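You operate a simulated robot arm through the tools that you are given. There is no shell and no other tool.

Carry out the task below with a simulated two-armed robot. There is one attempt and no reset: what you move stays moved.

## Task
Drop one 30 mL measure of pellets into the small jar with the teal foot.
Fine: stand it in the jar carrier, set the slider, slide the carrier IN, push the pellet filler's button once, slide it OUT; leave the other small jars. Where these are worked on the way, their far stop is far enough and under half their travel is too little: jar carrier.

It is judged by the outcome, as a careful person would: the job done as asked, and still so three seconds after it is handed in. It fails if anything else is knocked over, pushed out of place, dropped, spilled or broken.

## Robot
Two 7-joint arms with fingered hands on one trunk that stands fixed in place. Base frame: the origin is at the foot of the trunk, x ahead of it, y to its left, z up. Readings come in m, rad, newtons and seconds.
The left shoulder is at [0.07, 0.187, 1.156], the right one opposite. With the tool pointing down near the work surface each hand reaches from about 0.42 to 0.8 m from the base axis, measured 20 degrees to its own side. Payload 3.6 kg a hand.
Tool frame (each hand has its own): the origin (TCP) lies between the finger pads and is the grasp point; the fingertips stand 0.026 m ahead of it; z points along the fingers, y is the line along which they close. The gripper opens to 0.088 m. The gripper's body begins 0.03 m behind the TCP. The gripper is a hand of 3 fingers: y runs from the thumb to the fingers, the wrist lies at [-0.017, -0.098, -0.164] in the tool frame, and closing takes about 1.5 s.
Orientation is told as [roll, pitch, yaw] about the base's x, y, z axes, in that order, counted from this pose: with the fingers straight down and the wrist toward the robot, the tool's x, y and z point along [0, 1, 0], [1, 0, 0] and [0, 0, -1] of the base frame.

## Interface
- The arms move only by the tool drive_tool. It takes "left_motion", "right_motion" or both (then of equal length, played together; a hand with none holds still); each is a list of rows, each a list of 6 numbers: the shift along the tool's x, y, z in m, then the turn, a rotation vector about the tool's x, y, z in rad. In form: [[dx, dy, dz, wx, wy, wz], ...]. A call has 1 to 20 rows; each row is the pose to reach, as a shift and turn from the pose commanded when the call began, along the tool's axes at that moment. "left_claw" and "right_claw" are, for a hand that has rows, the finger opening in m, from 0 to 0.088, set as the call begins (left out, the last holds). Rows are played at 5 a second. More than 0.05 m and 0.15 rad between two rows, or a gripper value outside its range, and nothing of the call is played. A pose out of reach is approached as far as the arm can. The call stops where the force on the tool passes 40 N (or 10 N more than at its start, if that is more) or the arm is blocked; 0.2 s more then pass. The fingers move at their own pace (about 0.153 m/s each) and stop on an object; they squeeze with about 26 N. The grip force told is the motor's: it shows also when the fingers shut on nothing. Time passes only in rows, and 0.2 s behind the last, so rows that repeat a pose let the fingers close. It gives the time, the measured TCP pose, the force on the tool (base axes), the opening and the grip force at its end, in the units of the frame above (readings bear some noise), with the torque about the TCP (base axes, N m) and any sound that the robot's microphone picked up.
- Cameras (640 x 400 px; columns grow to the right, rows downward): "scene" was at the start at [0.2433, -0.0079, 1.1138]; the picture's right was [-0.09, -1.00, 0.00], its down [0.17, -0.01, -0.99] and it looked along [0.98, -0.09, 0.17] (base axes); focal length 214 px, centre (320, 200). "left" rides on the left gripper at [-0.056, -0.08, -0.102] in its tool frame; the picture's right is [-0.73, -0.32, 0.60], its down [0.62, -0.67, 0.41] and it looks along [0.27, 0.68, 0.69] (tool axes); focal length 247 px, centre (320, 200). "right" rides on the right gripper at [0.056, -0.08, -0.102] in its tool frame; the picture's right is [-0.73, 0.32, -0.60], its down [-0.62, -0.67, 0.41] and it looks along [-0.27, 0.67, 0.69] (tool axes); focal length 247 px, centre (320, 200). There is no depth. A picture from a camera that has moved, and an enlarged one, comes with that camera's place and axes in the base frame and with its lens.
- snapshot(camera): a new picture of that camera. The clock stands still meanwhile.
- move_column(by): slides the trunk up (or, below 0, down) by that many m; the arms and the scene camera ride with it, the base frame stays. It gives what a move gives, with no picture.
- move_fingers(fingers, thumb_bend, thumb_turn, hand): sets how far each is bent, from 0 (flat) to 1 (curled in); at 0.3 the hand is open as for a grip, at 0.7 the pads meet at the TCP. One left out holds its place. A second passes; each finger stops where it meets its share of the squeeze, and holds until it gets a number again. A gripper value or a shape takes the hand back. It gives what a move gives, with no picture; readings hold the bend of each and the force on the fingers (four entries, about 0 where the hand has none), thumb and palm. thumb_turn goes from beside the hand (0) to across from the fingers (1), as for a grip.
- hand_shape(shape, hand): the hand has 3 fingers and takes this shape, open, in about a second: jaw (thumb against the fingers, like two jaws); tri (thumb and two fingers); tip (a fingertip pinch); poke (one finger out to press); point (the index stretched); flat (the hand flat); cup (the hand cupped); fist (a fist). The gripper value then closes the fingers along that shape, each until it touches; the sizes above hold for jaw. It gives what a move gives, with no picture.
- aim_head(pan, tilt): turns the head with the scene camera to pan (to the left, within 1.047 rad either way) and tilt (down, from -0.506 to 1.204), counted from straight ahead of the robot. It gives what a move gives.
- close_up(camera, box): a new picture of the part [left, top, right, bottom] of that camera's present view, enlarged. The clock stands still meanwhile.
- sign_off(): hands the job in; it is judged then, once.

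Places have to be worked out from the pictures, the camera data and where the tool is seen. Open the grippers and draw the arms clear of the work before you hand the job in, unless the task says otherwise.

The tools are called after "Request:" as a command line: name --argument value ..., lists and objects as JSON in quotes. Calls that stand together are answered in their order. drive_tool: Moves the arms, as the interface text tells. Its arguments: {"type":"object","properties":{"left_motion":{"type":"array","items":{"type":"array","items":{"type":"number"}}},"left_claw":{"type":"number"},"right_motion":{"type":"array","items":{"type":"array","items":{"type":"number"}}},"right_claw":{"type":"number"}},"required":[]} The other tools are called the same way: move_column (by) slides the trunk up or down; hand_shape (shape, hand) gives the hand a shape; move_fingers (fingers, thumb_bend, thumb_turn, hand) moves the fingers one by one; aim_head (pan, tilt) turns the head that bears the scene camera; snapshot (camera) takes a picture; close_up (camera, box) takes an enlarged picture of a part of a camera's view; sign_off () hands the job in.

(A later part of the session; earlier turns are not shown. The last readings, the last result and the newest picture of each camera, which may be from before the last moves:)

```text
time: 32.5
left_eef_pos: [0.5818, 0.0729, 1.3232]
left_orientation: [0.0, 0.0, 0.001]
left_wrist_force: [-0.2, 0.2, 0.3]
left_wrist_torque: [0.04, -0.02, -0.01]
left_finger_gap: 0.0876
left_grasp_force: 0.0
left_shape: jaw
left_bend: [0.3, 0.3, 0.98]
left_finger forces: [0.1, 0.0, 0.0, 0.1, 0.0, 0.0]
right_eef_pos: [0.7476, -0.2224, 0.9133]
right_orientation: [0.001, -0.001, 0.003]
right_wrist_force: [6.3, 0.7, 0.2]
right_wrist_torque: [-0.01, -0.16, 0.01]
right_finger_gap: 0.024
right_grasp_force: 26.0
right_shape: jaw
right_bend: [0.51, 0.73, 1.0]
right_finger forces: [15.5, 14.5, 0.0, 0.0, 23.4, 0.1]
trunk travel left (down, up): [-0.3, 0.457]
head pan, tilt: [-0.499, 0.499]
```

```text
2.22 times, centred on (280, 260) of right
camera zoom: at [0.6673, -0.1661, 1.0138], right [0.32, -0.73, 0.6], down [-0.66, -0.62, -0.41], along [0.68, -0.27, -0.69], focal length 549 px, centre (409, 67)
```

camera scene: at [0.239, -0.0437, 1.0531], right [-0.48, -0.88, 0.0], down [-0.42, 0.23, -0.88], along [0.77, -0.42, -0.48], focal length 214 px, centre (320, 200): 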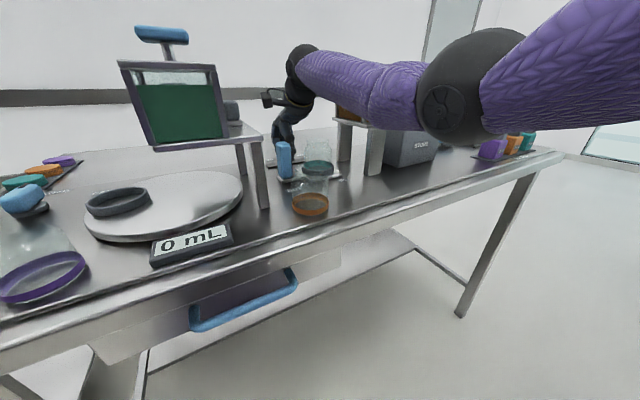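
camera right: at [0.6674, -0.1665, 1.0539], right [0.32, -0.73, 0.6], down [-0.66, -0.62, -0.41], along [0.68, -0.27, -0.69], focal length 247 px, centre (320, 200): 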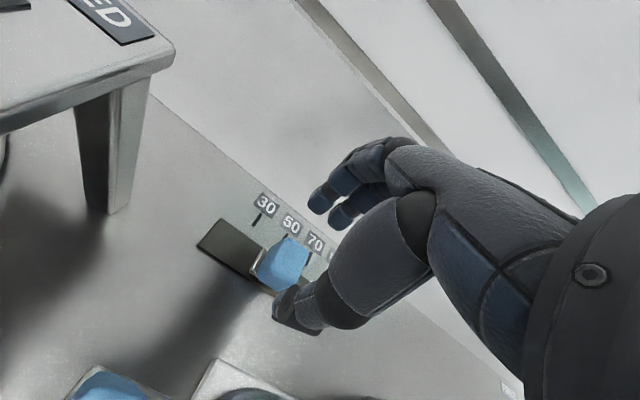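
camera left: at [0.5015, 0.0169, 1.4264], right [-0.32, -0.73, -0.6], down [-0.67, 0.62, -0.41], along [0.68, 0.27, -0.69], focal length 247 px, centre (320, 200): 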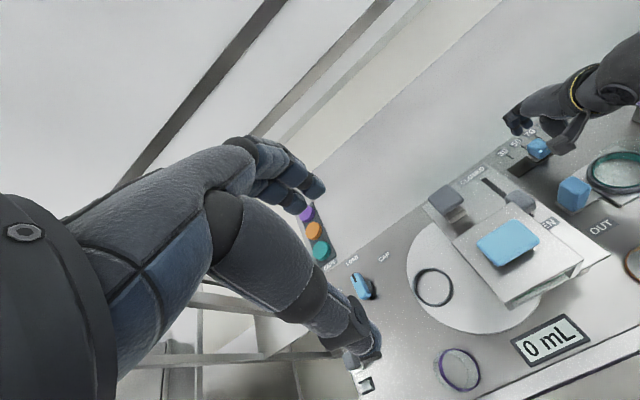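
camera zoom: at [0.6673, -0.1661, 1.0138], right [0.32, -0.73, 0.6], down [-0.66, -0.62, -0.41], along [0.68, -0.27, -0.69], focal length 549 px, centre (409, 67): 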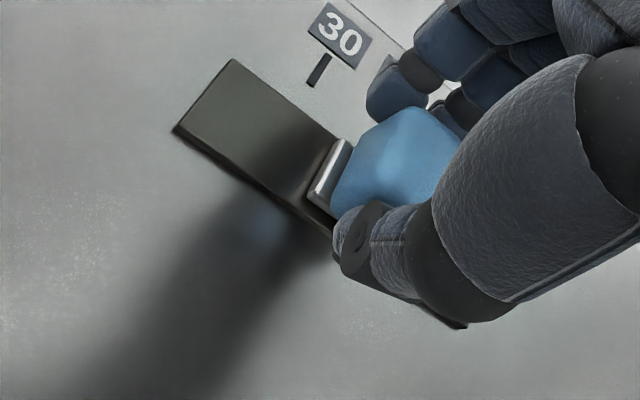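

Knob is gripped. I slide it left (+y) about 28 mm toward the 30 mark.

Request:
drive_tool --right_motion '[[0.005, 0, 0, 0, 0, 0], [0.01, 0, 0, 0, 0, 0], [0.015, 0, 0, 0, 0, 0], [0.02, 0, 0, 0, 0, 0], [0.025, 0, 0, 0, 0, 0], [0.028, 0, 0, 0, 0, 0], [0.028, 0, 0, 0, 0, 0]]'

Request:
close_up --camera "left" --box '[480, 80, 640, 200]'

Request:
close_up --camera "right" --box '[180, 170, 380, 350]'

```text
time: 34.1
left_eef_pos: [0.5817, 0.0728, 1.3237]
left_orientation: [-0.001, 0.002, -0.001]
left_wrist_force: [0.0, 0.3, -0.4]
left_wrist_torque: [0.02, 0.01, 0.01]
left_finger_gap: 0.0875
left_grasp_force: 0.1
left_shape: jaw
left_bend: [0.3, 0.3, 0.98]
left_finger forces: [0.0, 0.0, 0.1, 0.0, 0.1, 0.0]
right_eef_pos: [0.7468, -0.1949, 0.9126]
right_orientation: [0.002, 0.001, 0.001]
right_wrist_force: [8.5, 1.2, 1.7]
right_wrist_torque: [0.0, -0.23, -0.02]
right_finger_gap: 0.0244
right_grasp_force: 26.6
right_shape: jaw
right_bend: [0.51, 0.74, 1.0]
right_finger forces: [16.3, 15.0, 0.0, 0.1, 23.1, 0.1]
trunk travel left (down, up): [-0.3, 0.457]
head pan, tilt: [-0.499, 0.499]
```

```text
3.33 times, centred on (560, 140) of left
camera zoom: at [0.5023, 0.0173, 1.4261], right [-0.32, -0.74, -0.6], down [-0.67, 0.62, -0.41], along [0.67, 0.27, -0.69], focal length 823 px, centre (-480, 400)
```

zoom: 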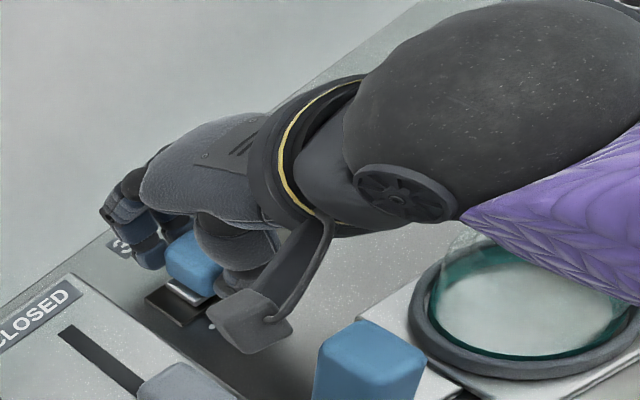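

```text
2.22 times, centred on (280, 260) of right
camera zoom: at [0.667, -0.1375, 1.0138], right [0.32, -0.73, 0.6], down [-0.66, -0.62, -0.41], along [0.68, -0.27, -0.69], focal length 549 px, centre (409, 67)
```

zoom: 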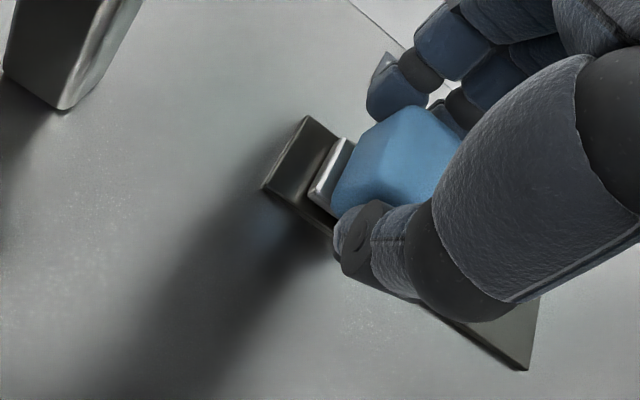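

The knob followed the hand. I open the fingers, lift away, and check it against the 30 tick.

Request:
drive_tool --right_motion '[[0, 0, 0, 0, 0, 0], [0, 0, 0, 0, 0, 0], [0, 0, 0, 0, 0, 0], [0, 0, 0, 0, 0, 0], [0, 0, 0, 0, 0, 0]]' --right_claw 0.06

Request:
drive_tool --right_motion '[[0, 0, -0.02, 0, 0, 0], [0, 0, -0.045, 0, 0, 0], [0, 0, -0.07, 0, 0, 0], [0, 0, -0.1, 0, 0, 0], [0, 0, -0.1, 0, 0, 0]]'

Request:
close_up --camera "left" --box '[490, 110, 590, 190]'

Request:
close_up --camera "right" --box '[180, 200, 340, 320]'

```text
time: 35.3
left_eef_pos: [0.5796, 0.0724, 1.3251]
left_orientation: [-0.001, 0.001, -0.001]
left_wrist_force: [0.7, 0.1, 0.1]
left_wrist_torque: [0.03, -0.04, 0.0]
left_finger_gap: 0.0873
left_grasp_force: 0.0
left_shape: jaw
left_bend: [0.3, 0.3, 0.98]
left_finger forces: [0.1, 0.1, 0.0, 0.0, 0.1, 0.0]
right_eef_pos: [0.7471, -0.1949, 0.9144]
right_orientation: [0.0, -0.001, 0.001]
right_wrist_force: [-0.2, -0.7, 0.6]
right_wrist_torque: [-0.02, 0.0, -0.01]
right_finger_gap: 0.0594
right_grasp_force: 0.1
right_shape: jaw
right_bend: [0.36, 0.57, 1.0]
right_finger forces: [0.1, 0.0, 0.1, 0.1, 0.0, 0.0]
trunk travel left (down, up): [-0.3, 0.457]
head pan, tilt: [-0.499, 0.499]
```

```text
time: 36.5
left_eef_pos: [0.5811, 0.0718, 1.324]
left_orientation: [-0.001, 0.001, -0.001]
left_wrist_force: [0.1, 0.2, 0.1]
left_wrist_torque: [0.01, -0.01, 0.0]
left_finger_gap: 0.0878
left_grasp_force: 0.1
left_shape: jaw
left_bend: [0.3, 0.3, 0.98]
left_finger forces: [0.0, 0.0, 0.0, 0.1, 0.1, 0.1]
right_eef_pos: [0.7489, -0.1952, 1.0135]
right_orientation: [0.0, 0.001, 0.001]
right_wrist_force: [-0.4, -0.8, 0.1]
right_wrist_torque: [-0.01, 0.0, 0.02]
right_finger_gap: 0.0597
right_grasp_force: 0.0
right_shape: jaw
right_bend: [0.36, 0.57, 1.0]
right_finger forces: [0.0, 0.1, 0.0, 0.0, 0.0, 0.0]
trunk travel left (down, up): [-0.3, 0.457]
head pan, tilt: [-0.499, 0.499]
```

```text
5.00 times, centred on (540, 150) of left
camera zoom: at [0.5018, 0.0168, 1.4263], right [-0.32, -0.73, -0.6], down [-0.67, 0.62, -0.41], along [0.67, 0.27, -0.69], focal length 1235 px, centre (-780, 450)
```

zoom: 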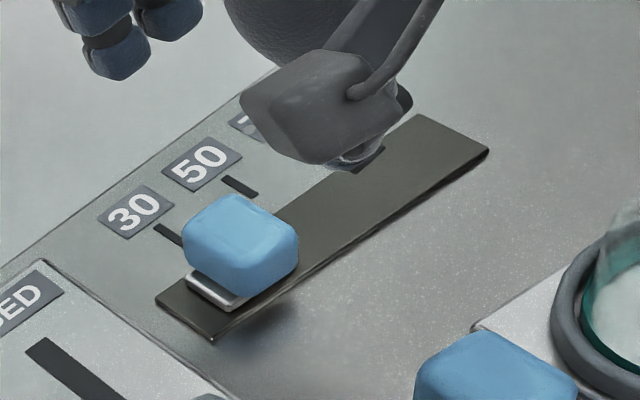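

```text
3.33 times, centred on (260, 260) of right
camera zoom: at [0.668, -0.1393, 1.114], right [0.32, -0.73, 0.6], down [-0.66, -0.62, -0.41], along [0.68, -0.27, -0.69], focal length 823 px, centre (520, 0)
```

zoom: 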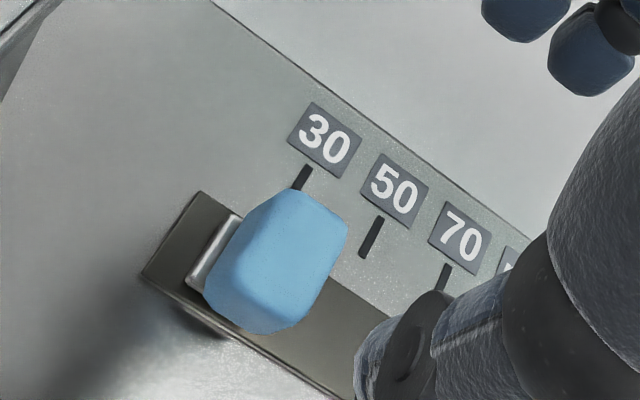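

The knob's relation to the 30 tick now matches what it had with the 50 tick (edge-to-tick 12.3 mm both times), so the slider is at 30. Next I move above the carrier handle (≈0.645,-0.182), tilting the hand about 20° so its body leans left, away from the filler.

Request:
drive_tool --right_motion '[[0.003, -0.026, -0.01, 0, -0.09, 0], [0.006, -0.052, -0.018, 0, -0.18, 0], [0.01, -0.078, -0.018, 0, -0.27, 0], [0.013, -0.104, -0.018, 0, -0.35, 0], [0.013, -0.104, -0.018, 0, -0.35, 0]]'

Request:
snapshot --camera "right"

Request:
close_up --camera "scene" --box '[220, 60, 420, 210]'

Request:
close_up --camera "left" --box '[480, 80, 640, 220]'

```text
time: 37.7
left_eef_pos: [0.5815, 0.0737, 1.3235]
left_orientation: [0.0, -0.001, -0.002]
left_wrist_force: [-0.2, 0.5, -0.4]
left_wrist_torque: [-0.03, -0.02, 0.02]
left_finger_gap: 0.0877
left_grasp_force: 0.1
left_shape: jaw
left_bend: [0.3, 0.3, 0.98]
left_finger forces: [0.0, 0.0, 0.0, 0.0, 0.0, 0.0]
right_eef_pos: [0.6432, -0.1823, 1.0311]
right_orientation: [-0.349, 0.002, 0.002]
right_wrist_force: [0.3, 0.3, 0.4]
right_wrist_torque: [0.01, 0.0, 0.0]
right_finger_gap: 0.0597
right_grasp_force: 0.1
right_shape: jaw
right_bend: [0.36, 0.57, 0.99]
right_finger forces: [0.1, 0.1, 0.1, 0.1, 0.0, 0.0]
trunk travel left (down, up): [-0.3, 0.457]
head pan, tilt: [-0.499, 0.499]
```

```text
taken
camera right: at [0.5633, -0.0942, 1.1065], right [0.32, -0.48, 0.81], down [-0.66, -0.73, -0.17], along [0.68, -0.49, -0.55], focal length 247 px, centre (320, 200)
```

right: 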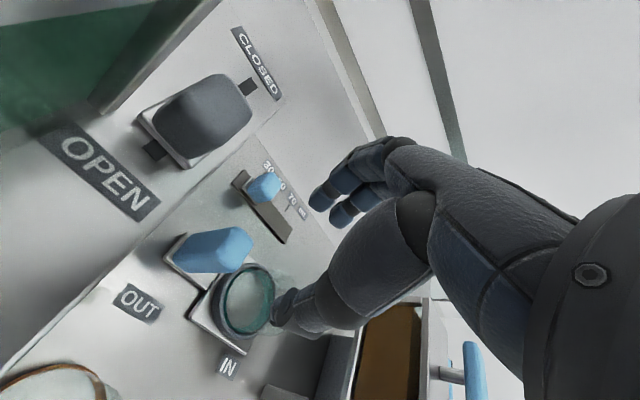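

```text
2.67 times, centred on (320, 135) of scene
camera zoom: at [0.2391, -0.0437, 1.0531], right [-0.48, -0.88, 0.0], down [-0.42, 0.23, -0.88], along [0.77, -0.42, -0.48], focal length 572 px, centre (320, 373)
```

zoom: 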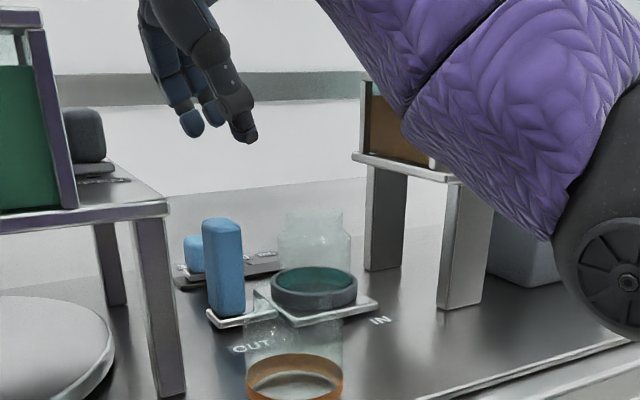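

```text
2.86 times, centred on (560, 150) of left
camera zoom: at [0.5017, 0.0169, 1.4263], right [-0.32, -0.73, -0.6], down [-0.67, 0.62, -0.41], along [0.67, 0.27, -0.69], focal length 706 px, centre (-366, 343)
```

zoom: 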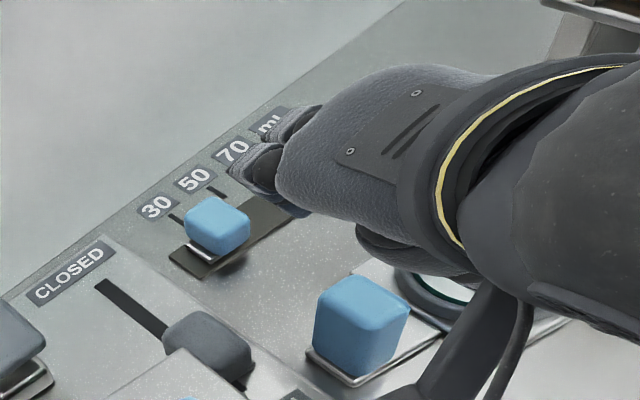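

The elbow hangs rather low in this posture, so I raise the trunk 0.15 m to lift elbow and forearm away from the jars before descending.

Request:
move_column --by 0.15

Request:
aim_head --pan -0.4 --tilt 0.7

Request:
snapshot --camera "scene"

```text
time: 39.5
left_eef_pos: [0.5822, 0.0721, 1.4727]
left_orientation: [-0.002, 0.002, 0.002]
left_wrist_force: [0.8, 0.5, 0.3]
left_wrist_torque: [-0.01, -0.03, 0.02]
left_finger_gap: 0.0877
left_grasp_force: 0.0
left_shape: jaw
left_bend: [0.3, 0.3, 0.98]
left_finger forces: [0.0, 0.0, 0.1, 0.1, 0.0, 0.0]
right_eef_pos: [0.6442, -0.1821, 1.1796]
right_orientation: [-0.352, 0.0, 0.002]
right_wrist_force: [0.4, 0.1, 0.2]
right_wrist_torque: [-0.03, 0.0, 0.0]
right_finger_gap: 0.0594
right_grasp_force: 0.0
right_shape: jaw
right_bend: [0.36, 0.57, 0.99]
right_finger forces: [0.0, 0.0, 0.0, 0.1, 0.0, 0.0]
trunk travel left (down, up): [-0.45, 0.307]
head pan, tilt: [-0.499, 0.499]
```

```text
time: 40.2
left_eef_pos: [0.58, 0.0718, 1.4743]
left_orientation: [0.001, 0.0, 0.001]
left_wrist_force: [-0.7, 0.1, -0.3]
left_wrist_torque: [0.02, 0.0, -0.02]
left_finger_gap: 0.0875
left_grasp_force: 0.1
left_shape: jaw
left_bend: [0.3, 0.3, 0.98]
left_finger forces: [0.0, 0.1, 0.0, 0.1, 0.0, 0.0]
right_eef_pos: [0.6432, -0.1823, 1.1809]
right_orientation: [-0.349, -0.001, 0.003]
right_wrist_force: [-0.3, -1.4, 0.2]
right_wrist_torque: [0.02, 0.0, 0.0]
right_finger_gap: 0.0598
right_grasp_force: 0.1
right_shape: jaw
right_bend: [0.36, 0.57, 0.99]
right_finger forces: [0.0, 0.0, 0.0, 0.0, 0.0, 0.0]
trunk travel left (down, up): [-0.45, 0.307]
head pan, tilt: [-0.4, 0.7]
```

```text
taken
camera scene: at [0.2188, -0.0332, 1.1957], right [-0.39, -0.92, 0.0], down [-0.59, 0.25, -0.77], along [0.7, -0.3, -0.64], focal length 214 px, centre (320, 200)
```

scene: 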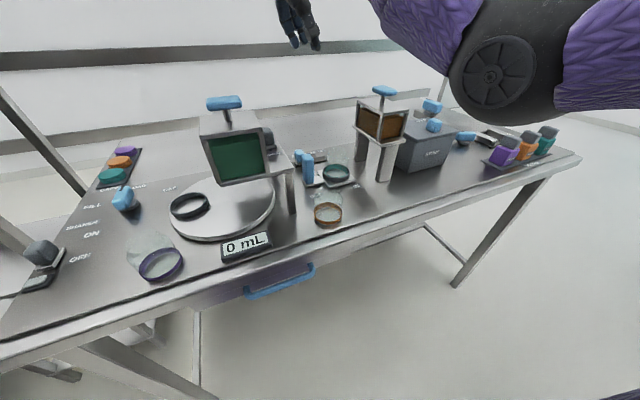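

Elbow is now well up and out of the way. I lower the tilted hand straight down to just above the handle.

Request:
drive_tool --right_motion '[[0.0137, 0, 0.0376, 0, 0, 0], [0.0274, 0, 0.0752, 0, 0, 0], [0.0411, 0, 0.1127, 0, 0, 0], [0.0549, 0, 0.1503, 0, 0, 0], [0.0617, 0, 0.1691, 0, 0, 0], [0.0617, 0, 0.1691, 0, 0, 0]]'

Request:
snapshot --camera "right"

Request:
snapshot --camera "scene"

Request:
close_up --camera "scene" --box '[260, 100, 400, 220]'

Request:
close_up --camera "left" --box '[460, 100, 640, 240]'

```text
time: 41.6
left_eef_pos: [0.5801, 0.0721, 1.4749]
left_orientation: [0.0, 0.0, 0.0]
left_wrist_force: [-0.9, 0.6, -0.5]
left_wrist_torque: [-0.01, 0.02, 0.0]
left_finger_gap: 0.0877
left_grasp_force: 0.1
left_shape: jaw
left_bend: [0.3, 0.3, 0.98]
left_finger forces: [0.1, 0.1, 0.0, 0.0, 0.1, 0.0]
right_eef_pos: [0.6443, -0.1827, 1.001]
right_orientation: [-0.349, 0.001, 0.001]
right_wrist_force: [0.2, 0.0, 0.6]
right_wrist_torque: [-0.04, -0.03, 0.02]
right_finger_gap: 0.0598
right_grasp_force: 0.0
right_shape: jaw
right_bend: [0.36, 0.57, 0.99]
right_finger forces: [0.2, 0.1, 0.0, 0.1, 0.1, 0.1]
trunk travel left (down, up): [-0.45, 0.307]
head pan, tilt: [-0.4, 0.7]
```

```text
taken
camera right: at [0.5627, -0.0937, 1.076], right [0.32, -0.48, 0.81], down [-0.66, -0.73, -0.17], along [0.68, -0.49, -0.55], focal length 247 px, centre (320, 200)
```

right: 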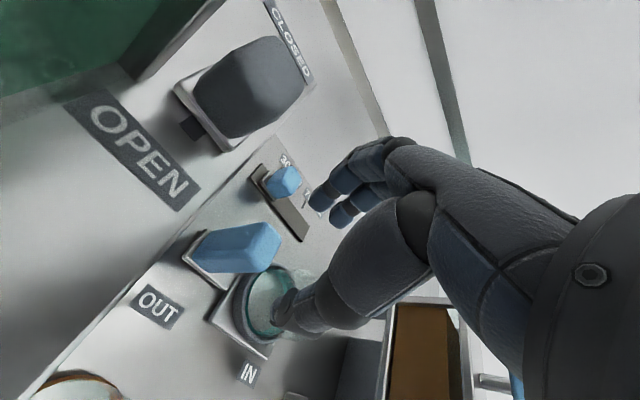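

```text
taken
camera scene: at [0.2188, -0.0332, 1.1957], right [-0.39, -0.92, 0.0], down [-0.59, 0.25, -0.76], along [0.7, -0.3, -0.64], focal length 214 px, centre (320, 200)
```

scene: 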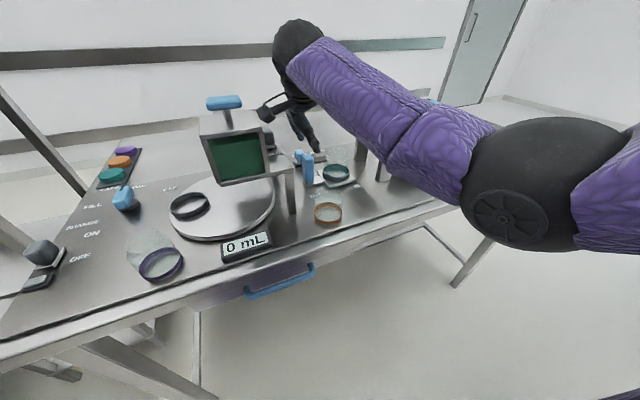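

```text
3.33 times, centred on (330, 160) of scene
camera zoom: at [0.2188, -0.0332, 1.1957], right [-0.39, -0.92, 0.0], down [-0.59, 0.25, -0.76], along [0.7, -0.3, -0.64], focal length 715 px, centre (287, 333)
```

zoom: 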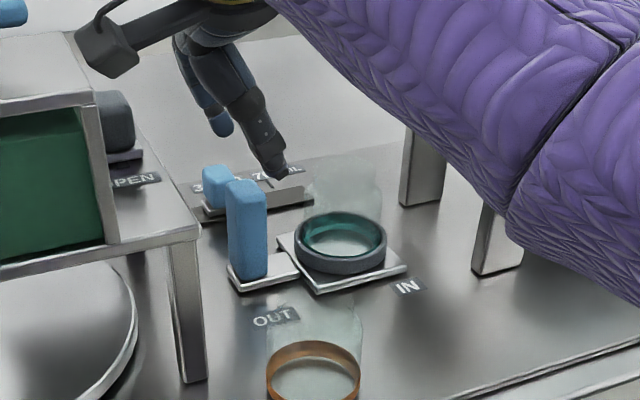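

```text
2.86 times, centred on (550, 170) of left
camera zoom: at [0.5014, 0.0169, 1.5765], right [-0.32, -0.73, -0.6], down [-0.67, 0.62, -0.41], along [0.68, 0.27, -0.69], focal length 706 px, centre (-337, 286)
```

zoom: 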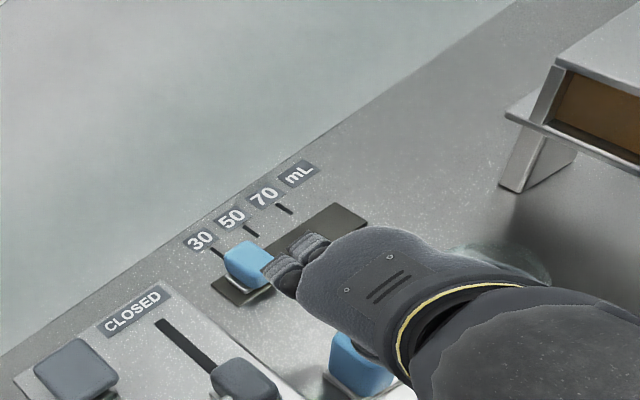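

The green filler's shelf edge (y≈-0.12, z≈0.985) and its grey knob are close on the left, so a tilted hand must not descend here. I rotate back to vertical at this height.

Request:
drive_tool --right_motion '[[0, 0, 0, 0, 0.12, 0], [0, 0, 0, 0, 0.24, 0], [0, 0, 0, 0, 0.349, 0], [0, 0, 0, 0, 0.349, 0]]'

Request:
snapshot --camera "right"

Request:
close_up --camera "scene" --box '[260, 100, 400, 220]'

Request:
close_up --camera "left" --box '[480, 100, 640, 260]'

```text
time: 42.6
left_eef_pos: [0.5807, 0.0722, 1.4742]
left_orientation: [0.001, 0.0, -0.001]
left_wrist_force: [0.1, -0.8, -0.9]
left_wrist_torque: [0.02, 0.03, -0.01]
left_finger_gap: 0.0877
left_grasp_force: 0.0
left_shape: jaw
left_bend: [0.3, 0.3, 0.98]
left_finger forces: [0.1, 0.0, 0.0, 0.1, 0.0, 0.0]
right_eef_pos: [0.6442, -0.1828, 1.0013]
right_orientation: [-0.002, -0.001, 0.003]
right_wrist_force: [0.4, 0.4, 0.1]
right_wrist_torque: [-0.01, -0.01, 0.02]
right_finger_gap: 0.0598
right_grasp_force: 0.1
right_shape: jaw
right_bend: [0.36, 0.57, 0.99]
right_finger forces: [0.1, 0.0, 0.0, 0.0, 0.0, 0.1]
trunk travel left (down, up): [-0.45, 0.307]
head pan, tilt: [-0.4, 0.7]
```

```text
taken
camera right: at [0.5626, -0.1259, 1.1022], right [0.32, -0.73, 0.6], down [-0.66, -0.62, -0.41], along [0.68, -0.27, -0.69], focal length 247 px, centre (320, 200)
```

right: 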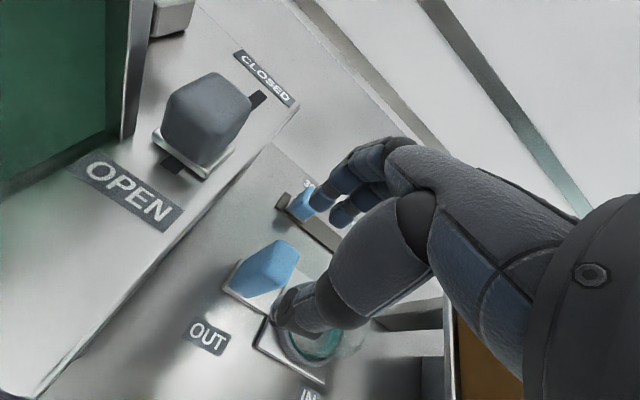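

```text
3.33 times, centred on (330, 160) of scene
camera zoom: at [0.2189, -0.033, 1.1957], right [-0.39, -0.92, 0.0], down [-0.59, 0.25, -0.76], along [0.7, -0.3, -0.64], focal length 715 px, centre (287, 333)
```

zoom: 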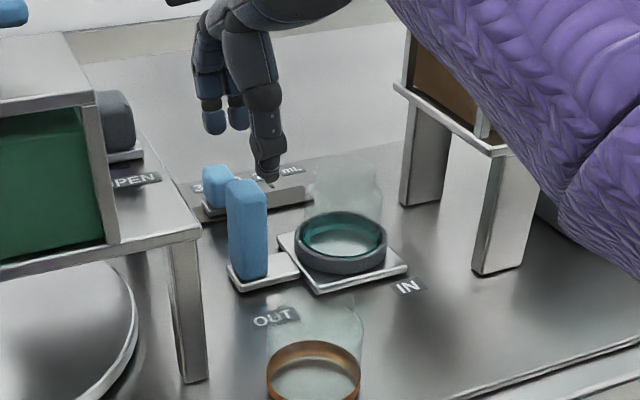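

```text
2.50 times, centred on (560, 180) of left
camera zoom: at [0.5015, 0.0172, 1.5764], right [-0.32, -0.74, -0.6], down [-0.67, 0.62, -0.41], along [0.68, 0.27, -0.69], focal length 617 px, centre (-280, 250)
```

zoom: 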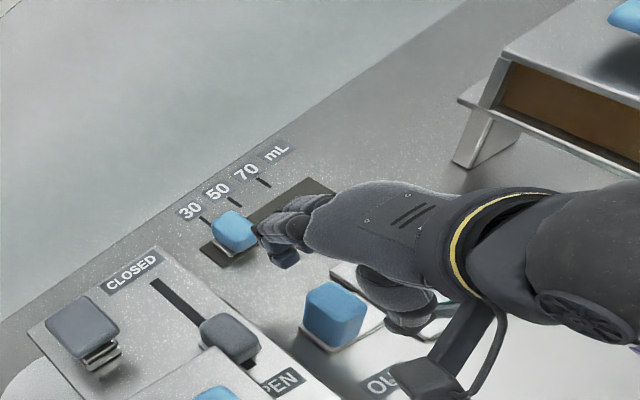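

I zoom the wrist view on the handle to fix its exact position under the hand.

Request:
close_up --camera "right" --box '[180, 210, 360, 350]'

Request:
close_up --camera "scene" --box '[285, 130, 345, 190]'

Request:
close_up --camera "left" --box '[530, 160, 610, 220]'

```text
2.86 times, centred on (270, 280) of right
camera zoom: at [0.5626, -0.1259, 1.1022], right [0.32, -0.73, 0.6], down [-0.66, -0.62, -0.41], along [0.68, -0.27, -0.69], focal length 706 px, centre (463, -29)
```

zoom: 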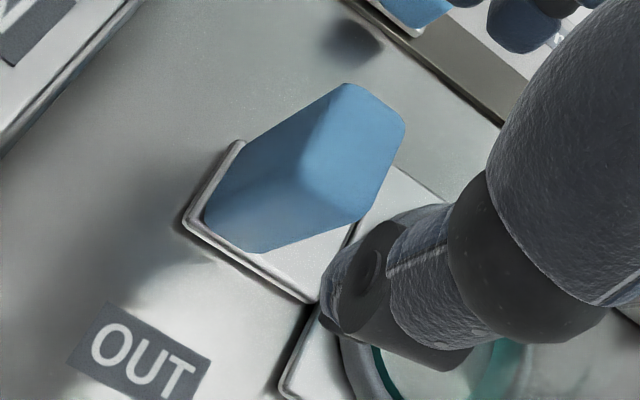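

```text
6.67 times, centred on (315, 160) of scene
camera zoom: at [0.2189, -0.033, 1.1957], right [-0.39, -0.92, 0.0], down [-0.59, 0.25, -0.76], along [0.7, -0.3, -0.64], focal length 1430 px, centre (353, 467)
```

zoom: 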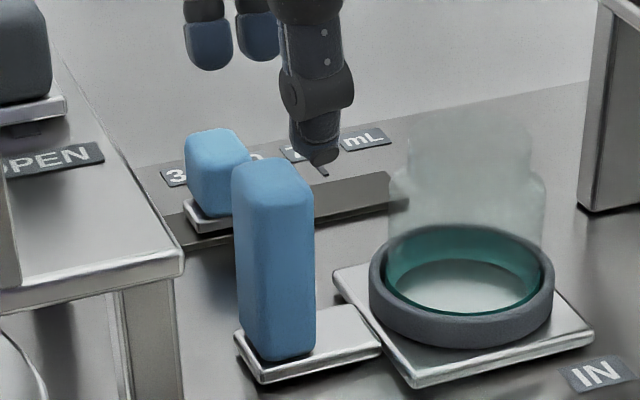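

```text
6.67 times, centred on (570, 190) of left
camera zoom: at [0.5015, 0.0172, 1.5764], right [-0.32, -0.74, -0.6], down [-0.67, 0.62, -0.41], along [0.68, 0.27, -0.69], focal length 1646 px, centre (-1347, 267)
```

zoom: 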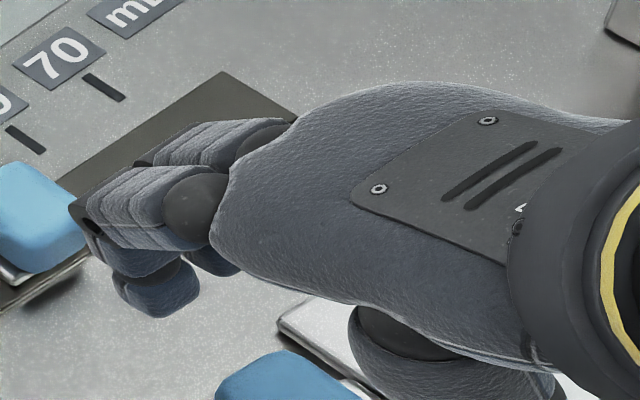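

Handle confirmed at ≈(0.645,-0.182), top z≈0.947, directly beneath the TCP. I lower vertically to TCP z≈0.932 around it.

Request:
drive_tool --right_motion '[[0, 0, 0.018, 0, 0, 0], [0, 0, 0.036, 0, 0, 0], [0, 0, 0.054, 0, 0, 0], [0, 0, 0.069, 0, 0, 0], [0, 0, 0.069, 0, 0, 0]]'

Request:
close_up --camera "scene" --box '[265, 110, 365, 190]'

Request:
close_up --camera "right" --box '[180, 170, 380, 350]'

Request:
close_up --camera "left" --box '[480, 120, 640, 260]'

```text
time: 43.8
left_eef_pos: [0.5804, 0.0727, 1.4745]
left_orientation: [0.0, -0.003, 0.0]
left_wrist_force: [0.0, 0.8, 0.1]
left_wrist_torque: [-0.02, -0.01, 0.0]
left_finger_gap: 0.0878
left_grasp_force: 0.1
left_shape: jaw
left_bend: [0.3, 0.3, 0.98]
left_finger forces: [0.0, 0.0, 0.1, 0.0, 0.1, 0.0]
right_eef_pos: [0.6433, -0.1835, 0.9343]
right_orientation: [0.001, 0.002, 0.002]
right_wrist_force: [0.0, 0.5, -0.7]
right_wrist_torque: [0.0, 0.0, 0.07]
right_finger_gap: 0.06
right_grasp_force: 0.1
right_shape: jaw
right_bend: [0.36, 0.57, 0.99]
right_finger forces: [0.0, 0.1, 0.0, 0.1, 0.0, 0.1]
trunk travel left (down, up): [-0.45, 0.307]
head pan, tilt: [-0.4, 0.7]
```

```text
5.00 times, centred on (315, 150) of scene
camera zoom: at [0.2188, -0.0332, 1.1957], right [-0.39, -0.92, 0.0], down [-0.59, 0.25, -0.76], along [0.7, -0.3, -0.64], focal length 1072 px, centre (345, 450)
```

zoom: 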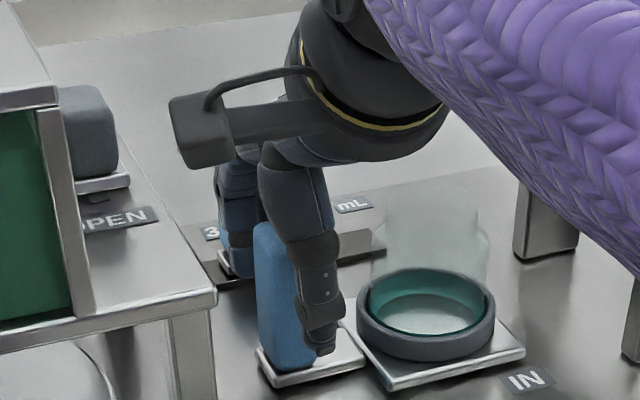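

```text
2.22 times, centred on (280, 260) of right
camera zoom: at [0.5626, -0.1262, 1.0339], right [0.32, -0.73, 0.6], down [-0.66, -0.62, -0.41], along [0.68, -0.27, -0.69], focal length 549 px, centre (409, 67)
```

zoom: 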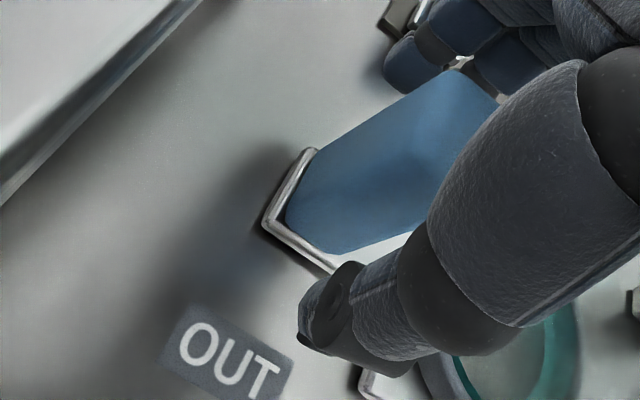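

```text
2.86 times, centred on (560, 190) of left
camera zoom: at [0.5014, 0.017, 1.5765], right [-0.32, -0.73, -0.6], down [-0.67, 0.62, -0.41], along [0.68, 0.27, -0.69], focal length 706 px, centre (-366, 229)
```

zoom: 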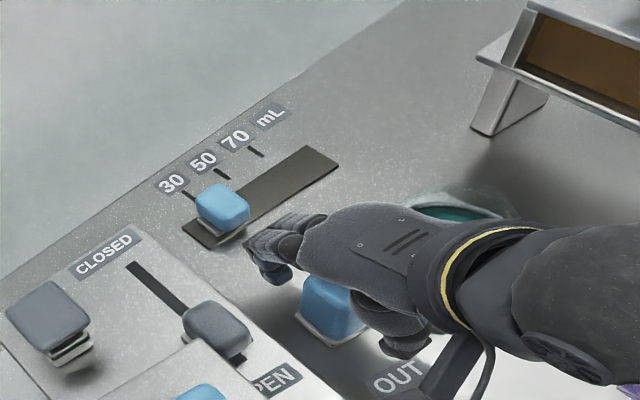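

The handle is between thumb and fingers with space all around. I close on it.

Request:
drive_tool --right_motion '[[0, 0, 0, 0, 0, 0], [0, 0, 0, 0, 0, 0], [0, 0, 0, 0, 0, 0], [0, 0, 0, 0, 0, 0], [0, 0, 0, 0, 0, 0], [0, 0, 0, 0, 0, 0]]' --right_claw 0.01

Request:
close_up --camera "scene" --box '[265, 110, 365, 190]'

Request:
close_up --camera "right" --box '[180, 170, 380, 350]'

```text
time: 45.2
left_eef_pos: [0.5792, 0.0729, 1.4742]
left_orientation: [0.0, 0.001, -0.001]
left_wrist_force: [0.6, 0.6, 0.1]
left_wrist_torque: [-0.01, 0.01, -0.03]
left_finger_gap: 0.0878
left_grasp_force: 0.1
left_shape: jaw
left_bend: [0.3, 0.3, 0.98]
left_finger forces: [0.1, 0.0, 0.0, 0.0, 0.1, 0.0]
right_eef_pos: [0.6446, -0.1834, 0.9332]
right_orientation: [0.001, 0.0, 0.002]
right_wrist_force: [4.0, -0.2, 0.8]
right_wrist_torque: [-0.02, -0.14, -0.02]
right_finger_gap: 0.0241
right_grasp_force: 26.2
right_shape: jaw
right_bend: [0.52, 0.73, 1.0]
right_finger forces: [14.7, 13.8, 0.0, 0.0, 23.7, 0.1]
trunk travel left (down, up): [-0.45, 0.307]
head pan, tilt: [-0.4, 0.7]
```

```text
5.00 times, centred on (315, 150) of scene
camera zoom: at [0.2194, -0.0332, 1.1956], right [-0.39, -0.92, 0.0], down [-0.59, 0.25, -0.76], along [0.7, -0.3, -0.64], focal length 1072 px, centre (345, 450)
```

zoom: 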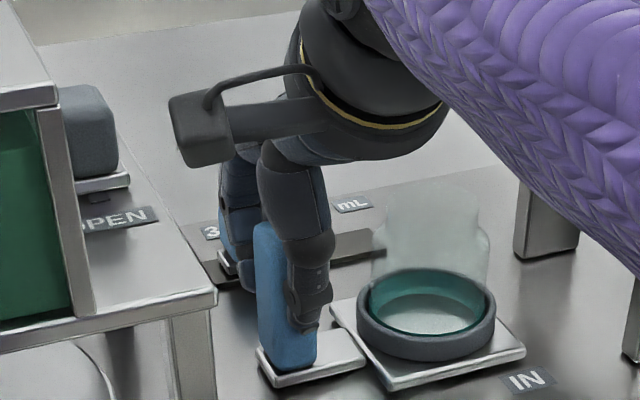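

```text
2.22 times, centred on (280, 260) of right
camera zoom: at [0.5631, -0.1262, 1.0341], right [0.32, -0.73, 0.6], down [-0.66, -0.62, -0.41], along [0.68, -0.27, -0.69], focal length 549 px, centre (409, 67)
```

zoom: 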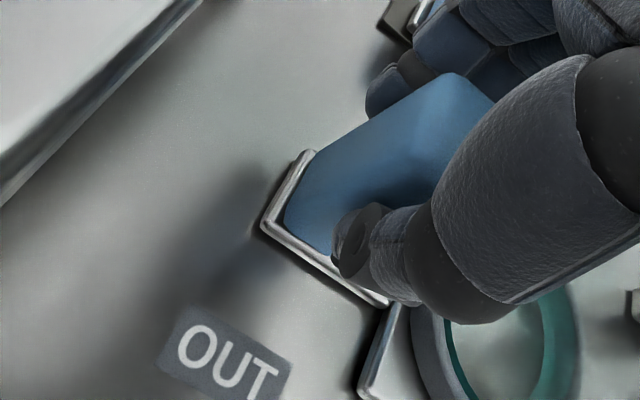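

Grip on the handle is firm. I slide a first 3 cm toward IN (−y) with a slight tilt and check that the carrier and jar follow.

Request:
drive_tool --right_motion '[[-0.006, 0, 0, 0, -0.02, 0], [-0.012, 0, 0, 0, -0.04, 0], [-0.018, 0, 0, 0, -0.06, 0], [-0.024, 0, 0, 0, -0.08, 0], [-0.03, 0, 0, 0, -0.1, 0]]'

Request:
close_up --camera "scene" --box '[270, 100, 400, 200]'

Request:
snapshot --camera "right"

```text
time: 46.4
left_eef_pos: [0.5806, 0.0726, 1.4742]
left_orientation: [-0.002, 0.0, 0.002]
left_wrist_force: [0.2, 0.8, 0.7]
left_wrist_torque: [-0.02, 0.03, -0.02]
left_finger_gap: 0.0878
left_grasp_force: 0.0
left_shape: jaw
left_bend: [0.3, 0.3, 0.98]
left_finger forces: [0.0, 0.0, 0.1, 0.0, 0.1, 0.1]
right_eef_pos: [0.6425, -0.2122, 0.9325]
right_orientation: [-0.101, 0.0, 0.0]
right_wrist_force: [3.8, 1.2, 4.6]
right_wrist_torque: [0.15, -0.11, 0.03]
right_finger_gap: 0.0239
right_grasp_force: 25.7
right_shape: jaw
right_bend: [0.52, 0.73, 1.0]
right_finger forces: [15.2, 14.0, 0.0, 0.1, 24.7, 0.0]
trunk travel left (down, up): [-0.45, 0.307]
head pan, tilt: [-0.4, 0.7]
```

```text
4.00 times, centred on (335, 150) of scene
camera zoom: at [0.219, -0.0331, 1.1956], right [-0.39, -0.92, 0.0], down [-0.59, 0.25, -0.76], along [0.7, -0.3, -0.64], focal length 858 px, centre (260, 400)
```

zoom: 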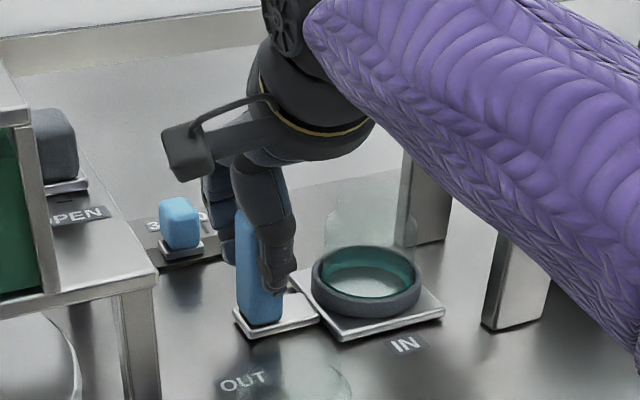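

```text
taken
camera right: at [0.5631, -0.1455, 1.0276], right [0.32, -0.67, 0.67], down [-0.66, -0.66, -0.35], along [0.68, -0.33, -0.66], focal length 247 px, centre (320, 200)
```

right: 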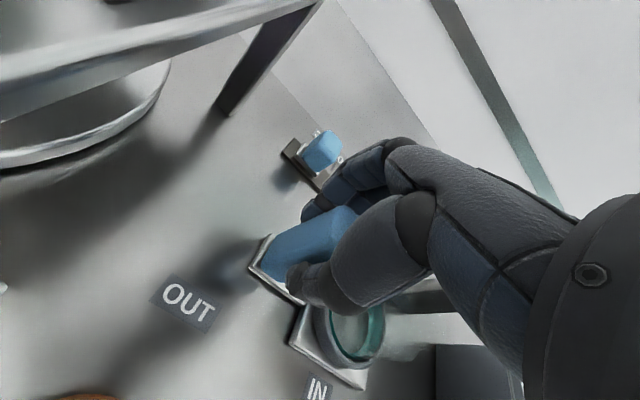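

The carrier slides smoothly with the jar upright. I continue 4 cm more with the tilt growing.

Request:
drive_tool --right_motion '[[-0.00796, 0, 0.0008, 0, -0.024, 0], [-0.01592, 0, 0.0016, 0, -0.048, 0], [-0.02388, 0, 0.0024, 0, -0.072, 0], [-0.03184, 0, 0.0032, 0, -0.096, 0], [-0.0398, 0, 0.004, 0, -0.12, 0]]'

Request:
close_up --camera "scene" --box '[270, 100, 400, 200]'

Request:
close_up --camera "left" --box '[520, 120, 640, 260]'

```text
time: 47.6
left_eef_pos: [0.5803, 0.072, 1.4736]
left_orientation: [0.001, 0.0, 0.0]
left_wrist_force: [0.0, 0.4, 0.7]
left_wrist_torque: [0.01, 0.0, 0.03]
left_finger_gap: 0.0878
left_grasp_force: 0.0
left_shape: jaw
left_bend: [0.3, 0.3, 0.98]
left_finger forces: [0.0, 0.1, 0.1, 0.0, 0.1, 0.1]
right_eef_pos: [0.6432, -0.2539, 0.9329]
right_orientation: [-0.222, 0.0, 0.003]
right_wrist_force: [6.3, -0.1, 3.6]
right_wrist_torque: [0.29, -0.17, 0.03]
right_finger_gap: 0.0242
right_grasp_force: 26.3
right_shape: jaw
right_bend: [0.51, 0.73, 1.0]
right_finger forces: [15.9, 14.7, 0.0, 0.0, 24.0, 0.0]
trunk travel left (down, up): [-0.45, 0.307]
head pan, tilt: [-0.4, 0.7]
```

```text
4.00 times, centred on (335, 150) of scene
camera zoom: at [0.2193, -0.0332, 1.1956], right [-0.39, -0.92, 0.0], down [-0.59, 0.25, -0.76], along [0.7, -0.3, -0.64], focal length 858 px, centre (260, 400)
```

zoom: 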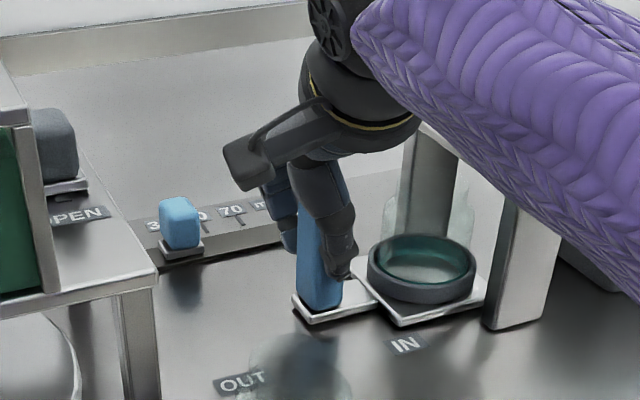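

```text
2.86 times, centred on (580, 190) of left
camera zoom: at [0.502, 0.017, 1.5763], right [-0.32, -0.73, -0.6], down [-0.67, 0.62, -0.41], along [0.67, 0.27, -0.69], focal length 706 px, centre (-423, 229)
```

zoom: 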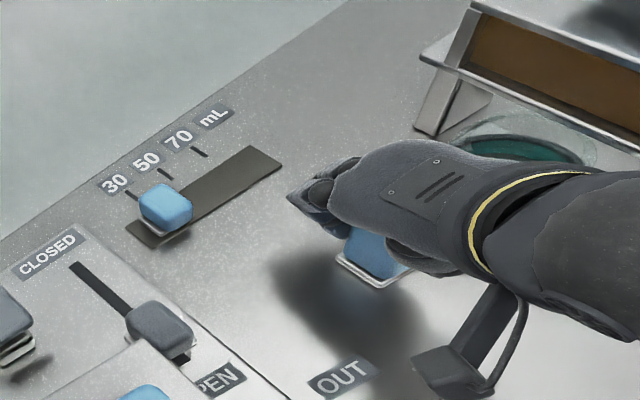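

Still smooth; about 4 cm remain. I move 2 cm more while tilting further away from the filler, then check clearance.

Request:
drive_tool --right_motion '[[-0.0049, 0, 0.0011, 0, -0.03, 0], [-0.0098, 0, 0.0022, 0, -0.06, 0], [-0.0146, 0, 0.0033, 0, -0.09, 0], [-0.0195, 0, 0.0044, 0, -0.12, 0]]'

Request:
close_up --camera "scene" --box '[290, 90, 420, 190]'

Request:
close_up --camera "left" --box '[540, 120, 640, 260]'

Request:
snapshot --camera "right"

```text
time: 48.6
left_eef_pos: [0.5803, 0.0716, 1.4746]
left_orientation: [0.0, -0.001, 0.001]
left_wrist_force: [0.2, -0.5, -0.1]
left_wrist_torque: [-0.02, 0.0, 0.0]
left_finger_gap: 0.0878
left_grasp_force: 0.0
left_shape: jaw
left_bend: [0.3, 0.3, 0.98]
left_finger forces: [0.0, 0.0, 0.0, 0.0, 0.1, 0.0]
right_eef_pos: [0.6424, -0.2736, 0.9325]
right_orientation: [-0.341, 0.002, 0.001]
right_wrist_force: [4.6, 0.5, 2.3]
right_wrist_torque: [0.3, -0.08, 0.08]
right_finger_gap: 0.0243
right_grasp_force: 26.1
right_shape: jaw
right_bend: [0.51, 0.73, 1.0]
right_finger forces: [15.3, 14.1, 0.0, 0.0, 24.6, 0.0]
trunk travel left (down, up): [-0.45, 0.307]
head pan, tilt: [-0.4, 0.7]
```

```text
4.00 times, centred on (355, 140) of scene
camera zoom: at [0.2192, -0.0332, 1.1956], right [-0.39, -0.92, 0.0], down [-0.59, 0.25, -0.76], along [0.7, -0.3, -0.64], focal length 858 px, centre (180, 440)
```

zoom: 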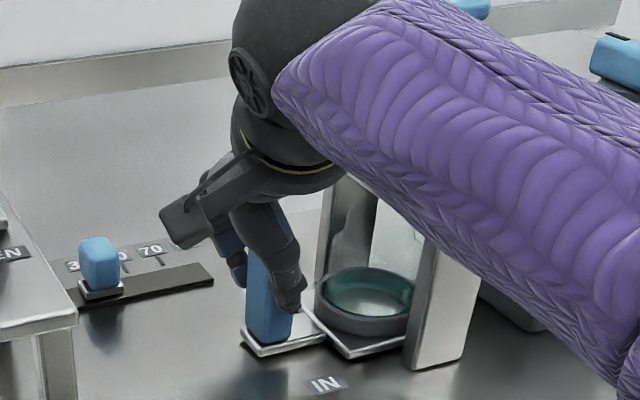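

```text
2.86 times, centred on (590, 190) of left
camera zoom: at [0.502, 0.017, 1.5763], right [-0.32, -0.73, -0.6], down [-0.67, 0.62, -0.41], along [0.67, 0.27, -0.69], focal length 706 px, centre (-451, 229)
```

zoom: 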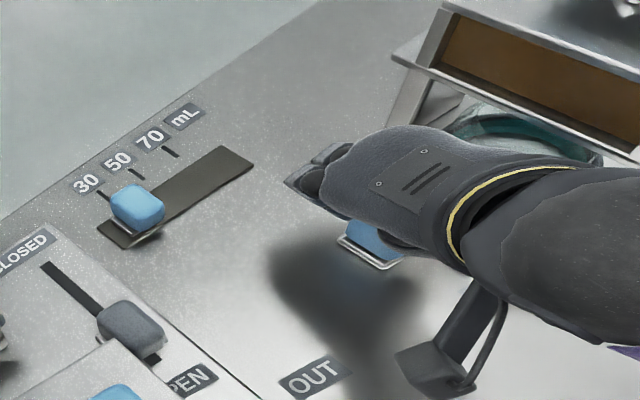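

```text
taken
camera right: at [0.563, -0.1845, 1.0081], right [0.32, -0.49, 0.81], down [-0.66, -0.73, -0.18], along [0.68, -0.48, -0.56], focal length 247 px, centre (320, 200)
```

right: 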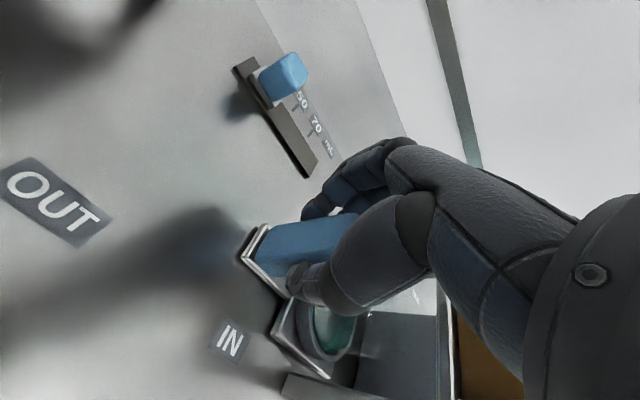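

Nearly in; contact-free so far. I go 18 mm further toward the IN stop with slightly more tilt.

Request:
drive_tool --right_motion '[[-0.0047, 0, 0.0017, 0, -0.02, 0], [-0.0094, 0, 0.0033, 0, -0.04, 0], [-0.0132, 0, 0.0047, 0, -0.06, 0], [-0.017, 0, 0.006, 0, -0.06, 0]]'

Request:
close_up --camera "left" --box '[540, 120, 640, 260]'

Request:
snapshot --camera "right"

Request:
close_up --camera "scene" --box '[290, 90, 420, 190]'

```text
time: 49.6
left_eef_pos: [0.5808, 0.0741, 1.4741]
left_orientation: [-0.001, 0.001, 0.001]
left_wrist_force: [0.4, 0.0, -0.4]
left_wrist_torque: [-0.02, -0.02, -0.02]
left_finger_gap: 0.0875
left_grasp_force: 0.0
left_shape: jaw
left_bend: [0.3, 0.3, 0.98]
left_finger forces: [0.0, 0.0, 0.0, 0.1, 0.1, 0.1]
right_eef_pos: [0.6442, -0.286, 0.9327]
right_orientation: [-0.4, 0.001, 0.005]
right_wrist_force: [0.3, 9.0, 1.0]
right_wrist_torque: [0.46, 0.06, 0.16]
right_finger_gap: 0.0245
right_grasp_force: 26.1
right_shape: jaw
right_bend: [0.51, 0.73, 1.0]
right_finger forces: [14.6, 12.5, 0.1, 0.0, 27.4, 0.1]
trunk travel left (down, up): [-0.45, 0.307]
head pan, tilt: [-0.4, 0.7]
```

```text
2.86 times, centred on (590, 190) of left
camera zoom: at [0.5013, 0.0187, 1.5765], right [-0.32, -0.74, -0.6], down [-0.67, 0.62, -0.41], along [0.68, 0.27, -0.69], focal length 706 px, centre (-451, 229)
```

zoom: 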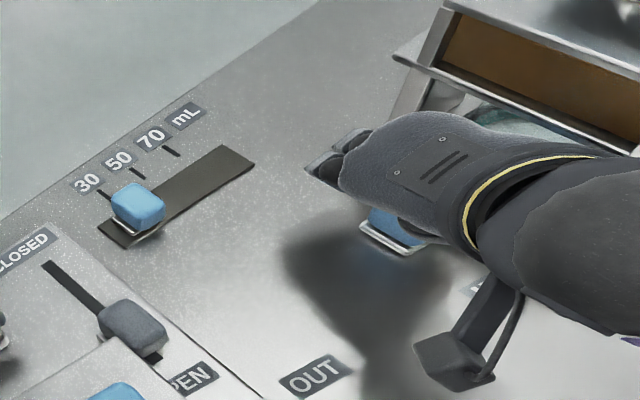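

```text
taken
camera right: at [0.5631, -0.195, 1.0028], right [0.32, -0.44, 0.84], down [-0.66, -0.74, -0.14], along [0.68, -0.51, -0.53], focal length 247 px, centre (320, 200)
```

right: 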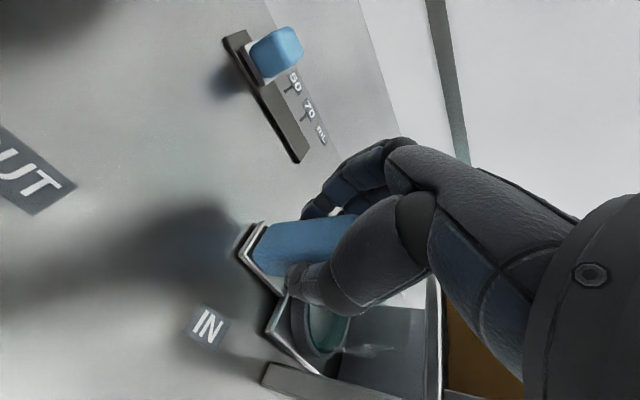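

```text
4.00 times, centred on (355, 140) of scene
camera zoom: at [0.2187, -0.032, 1.1957], right [-0.39, -0.92, 0.0], down [-0.59, 0.25, -0.77], along [0.7, -0.3, -0.64], focal length 858 px, centre (180, 440)
```

zoom: 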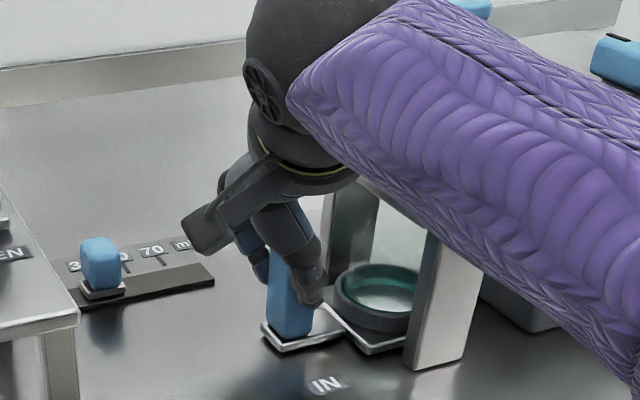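

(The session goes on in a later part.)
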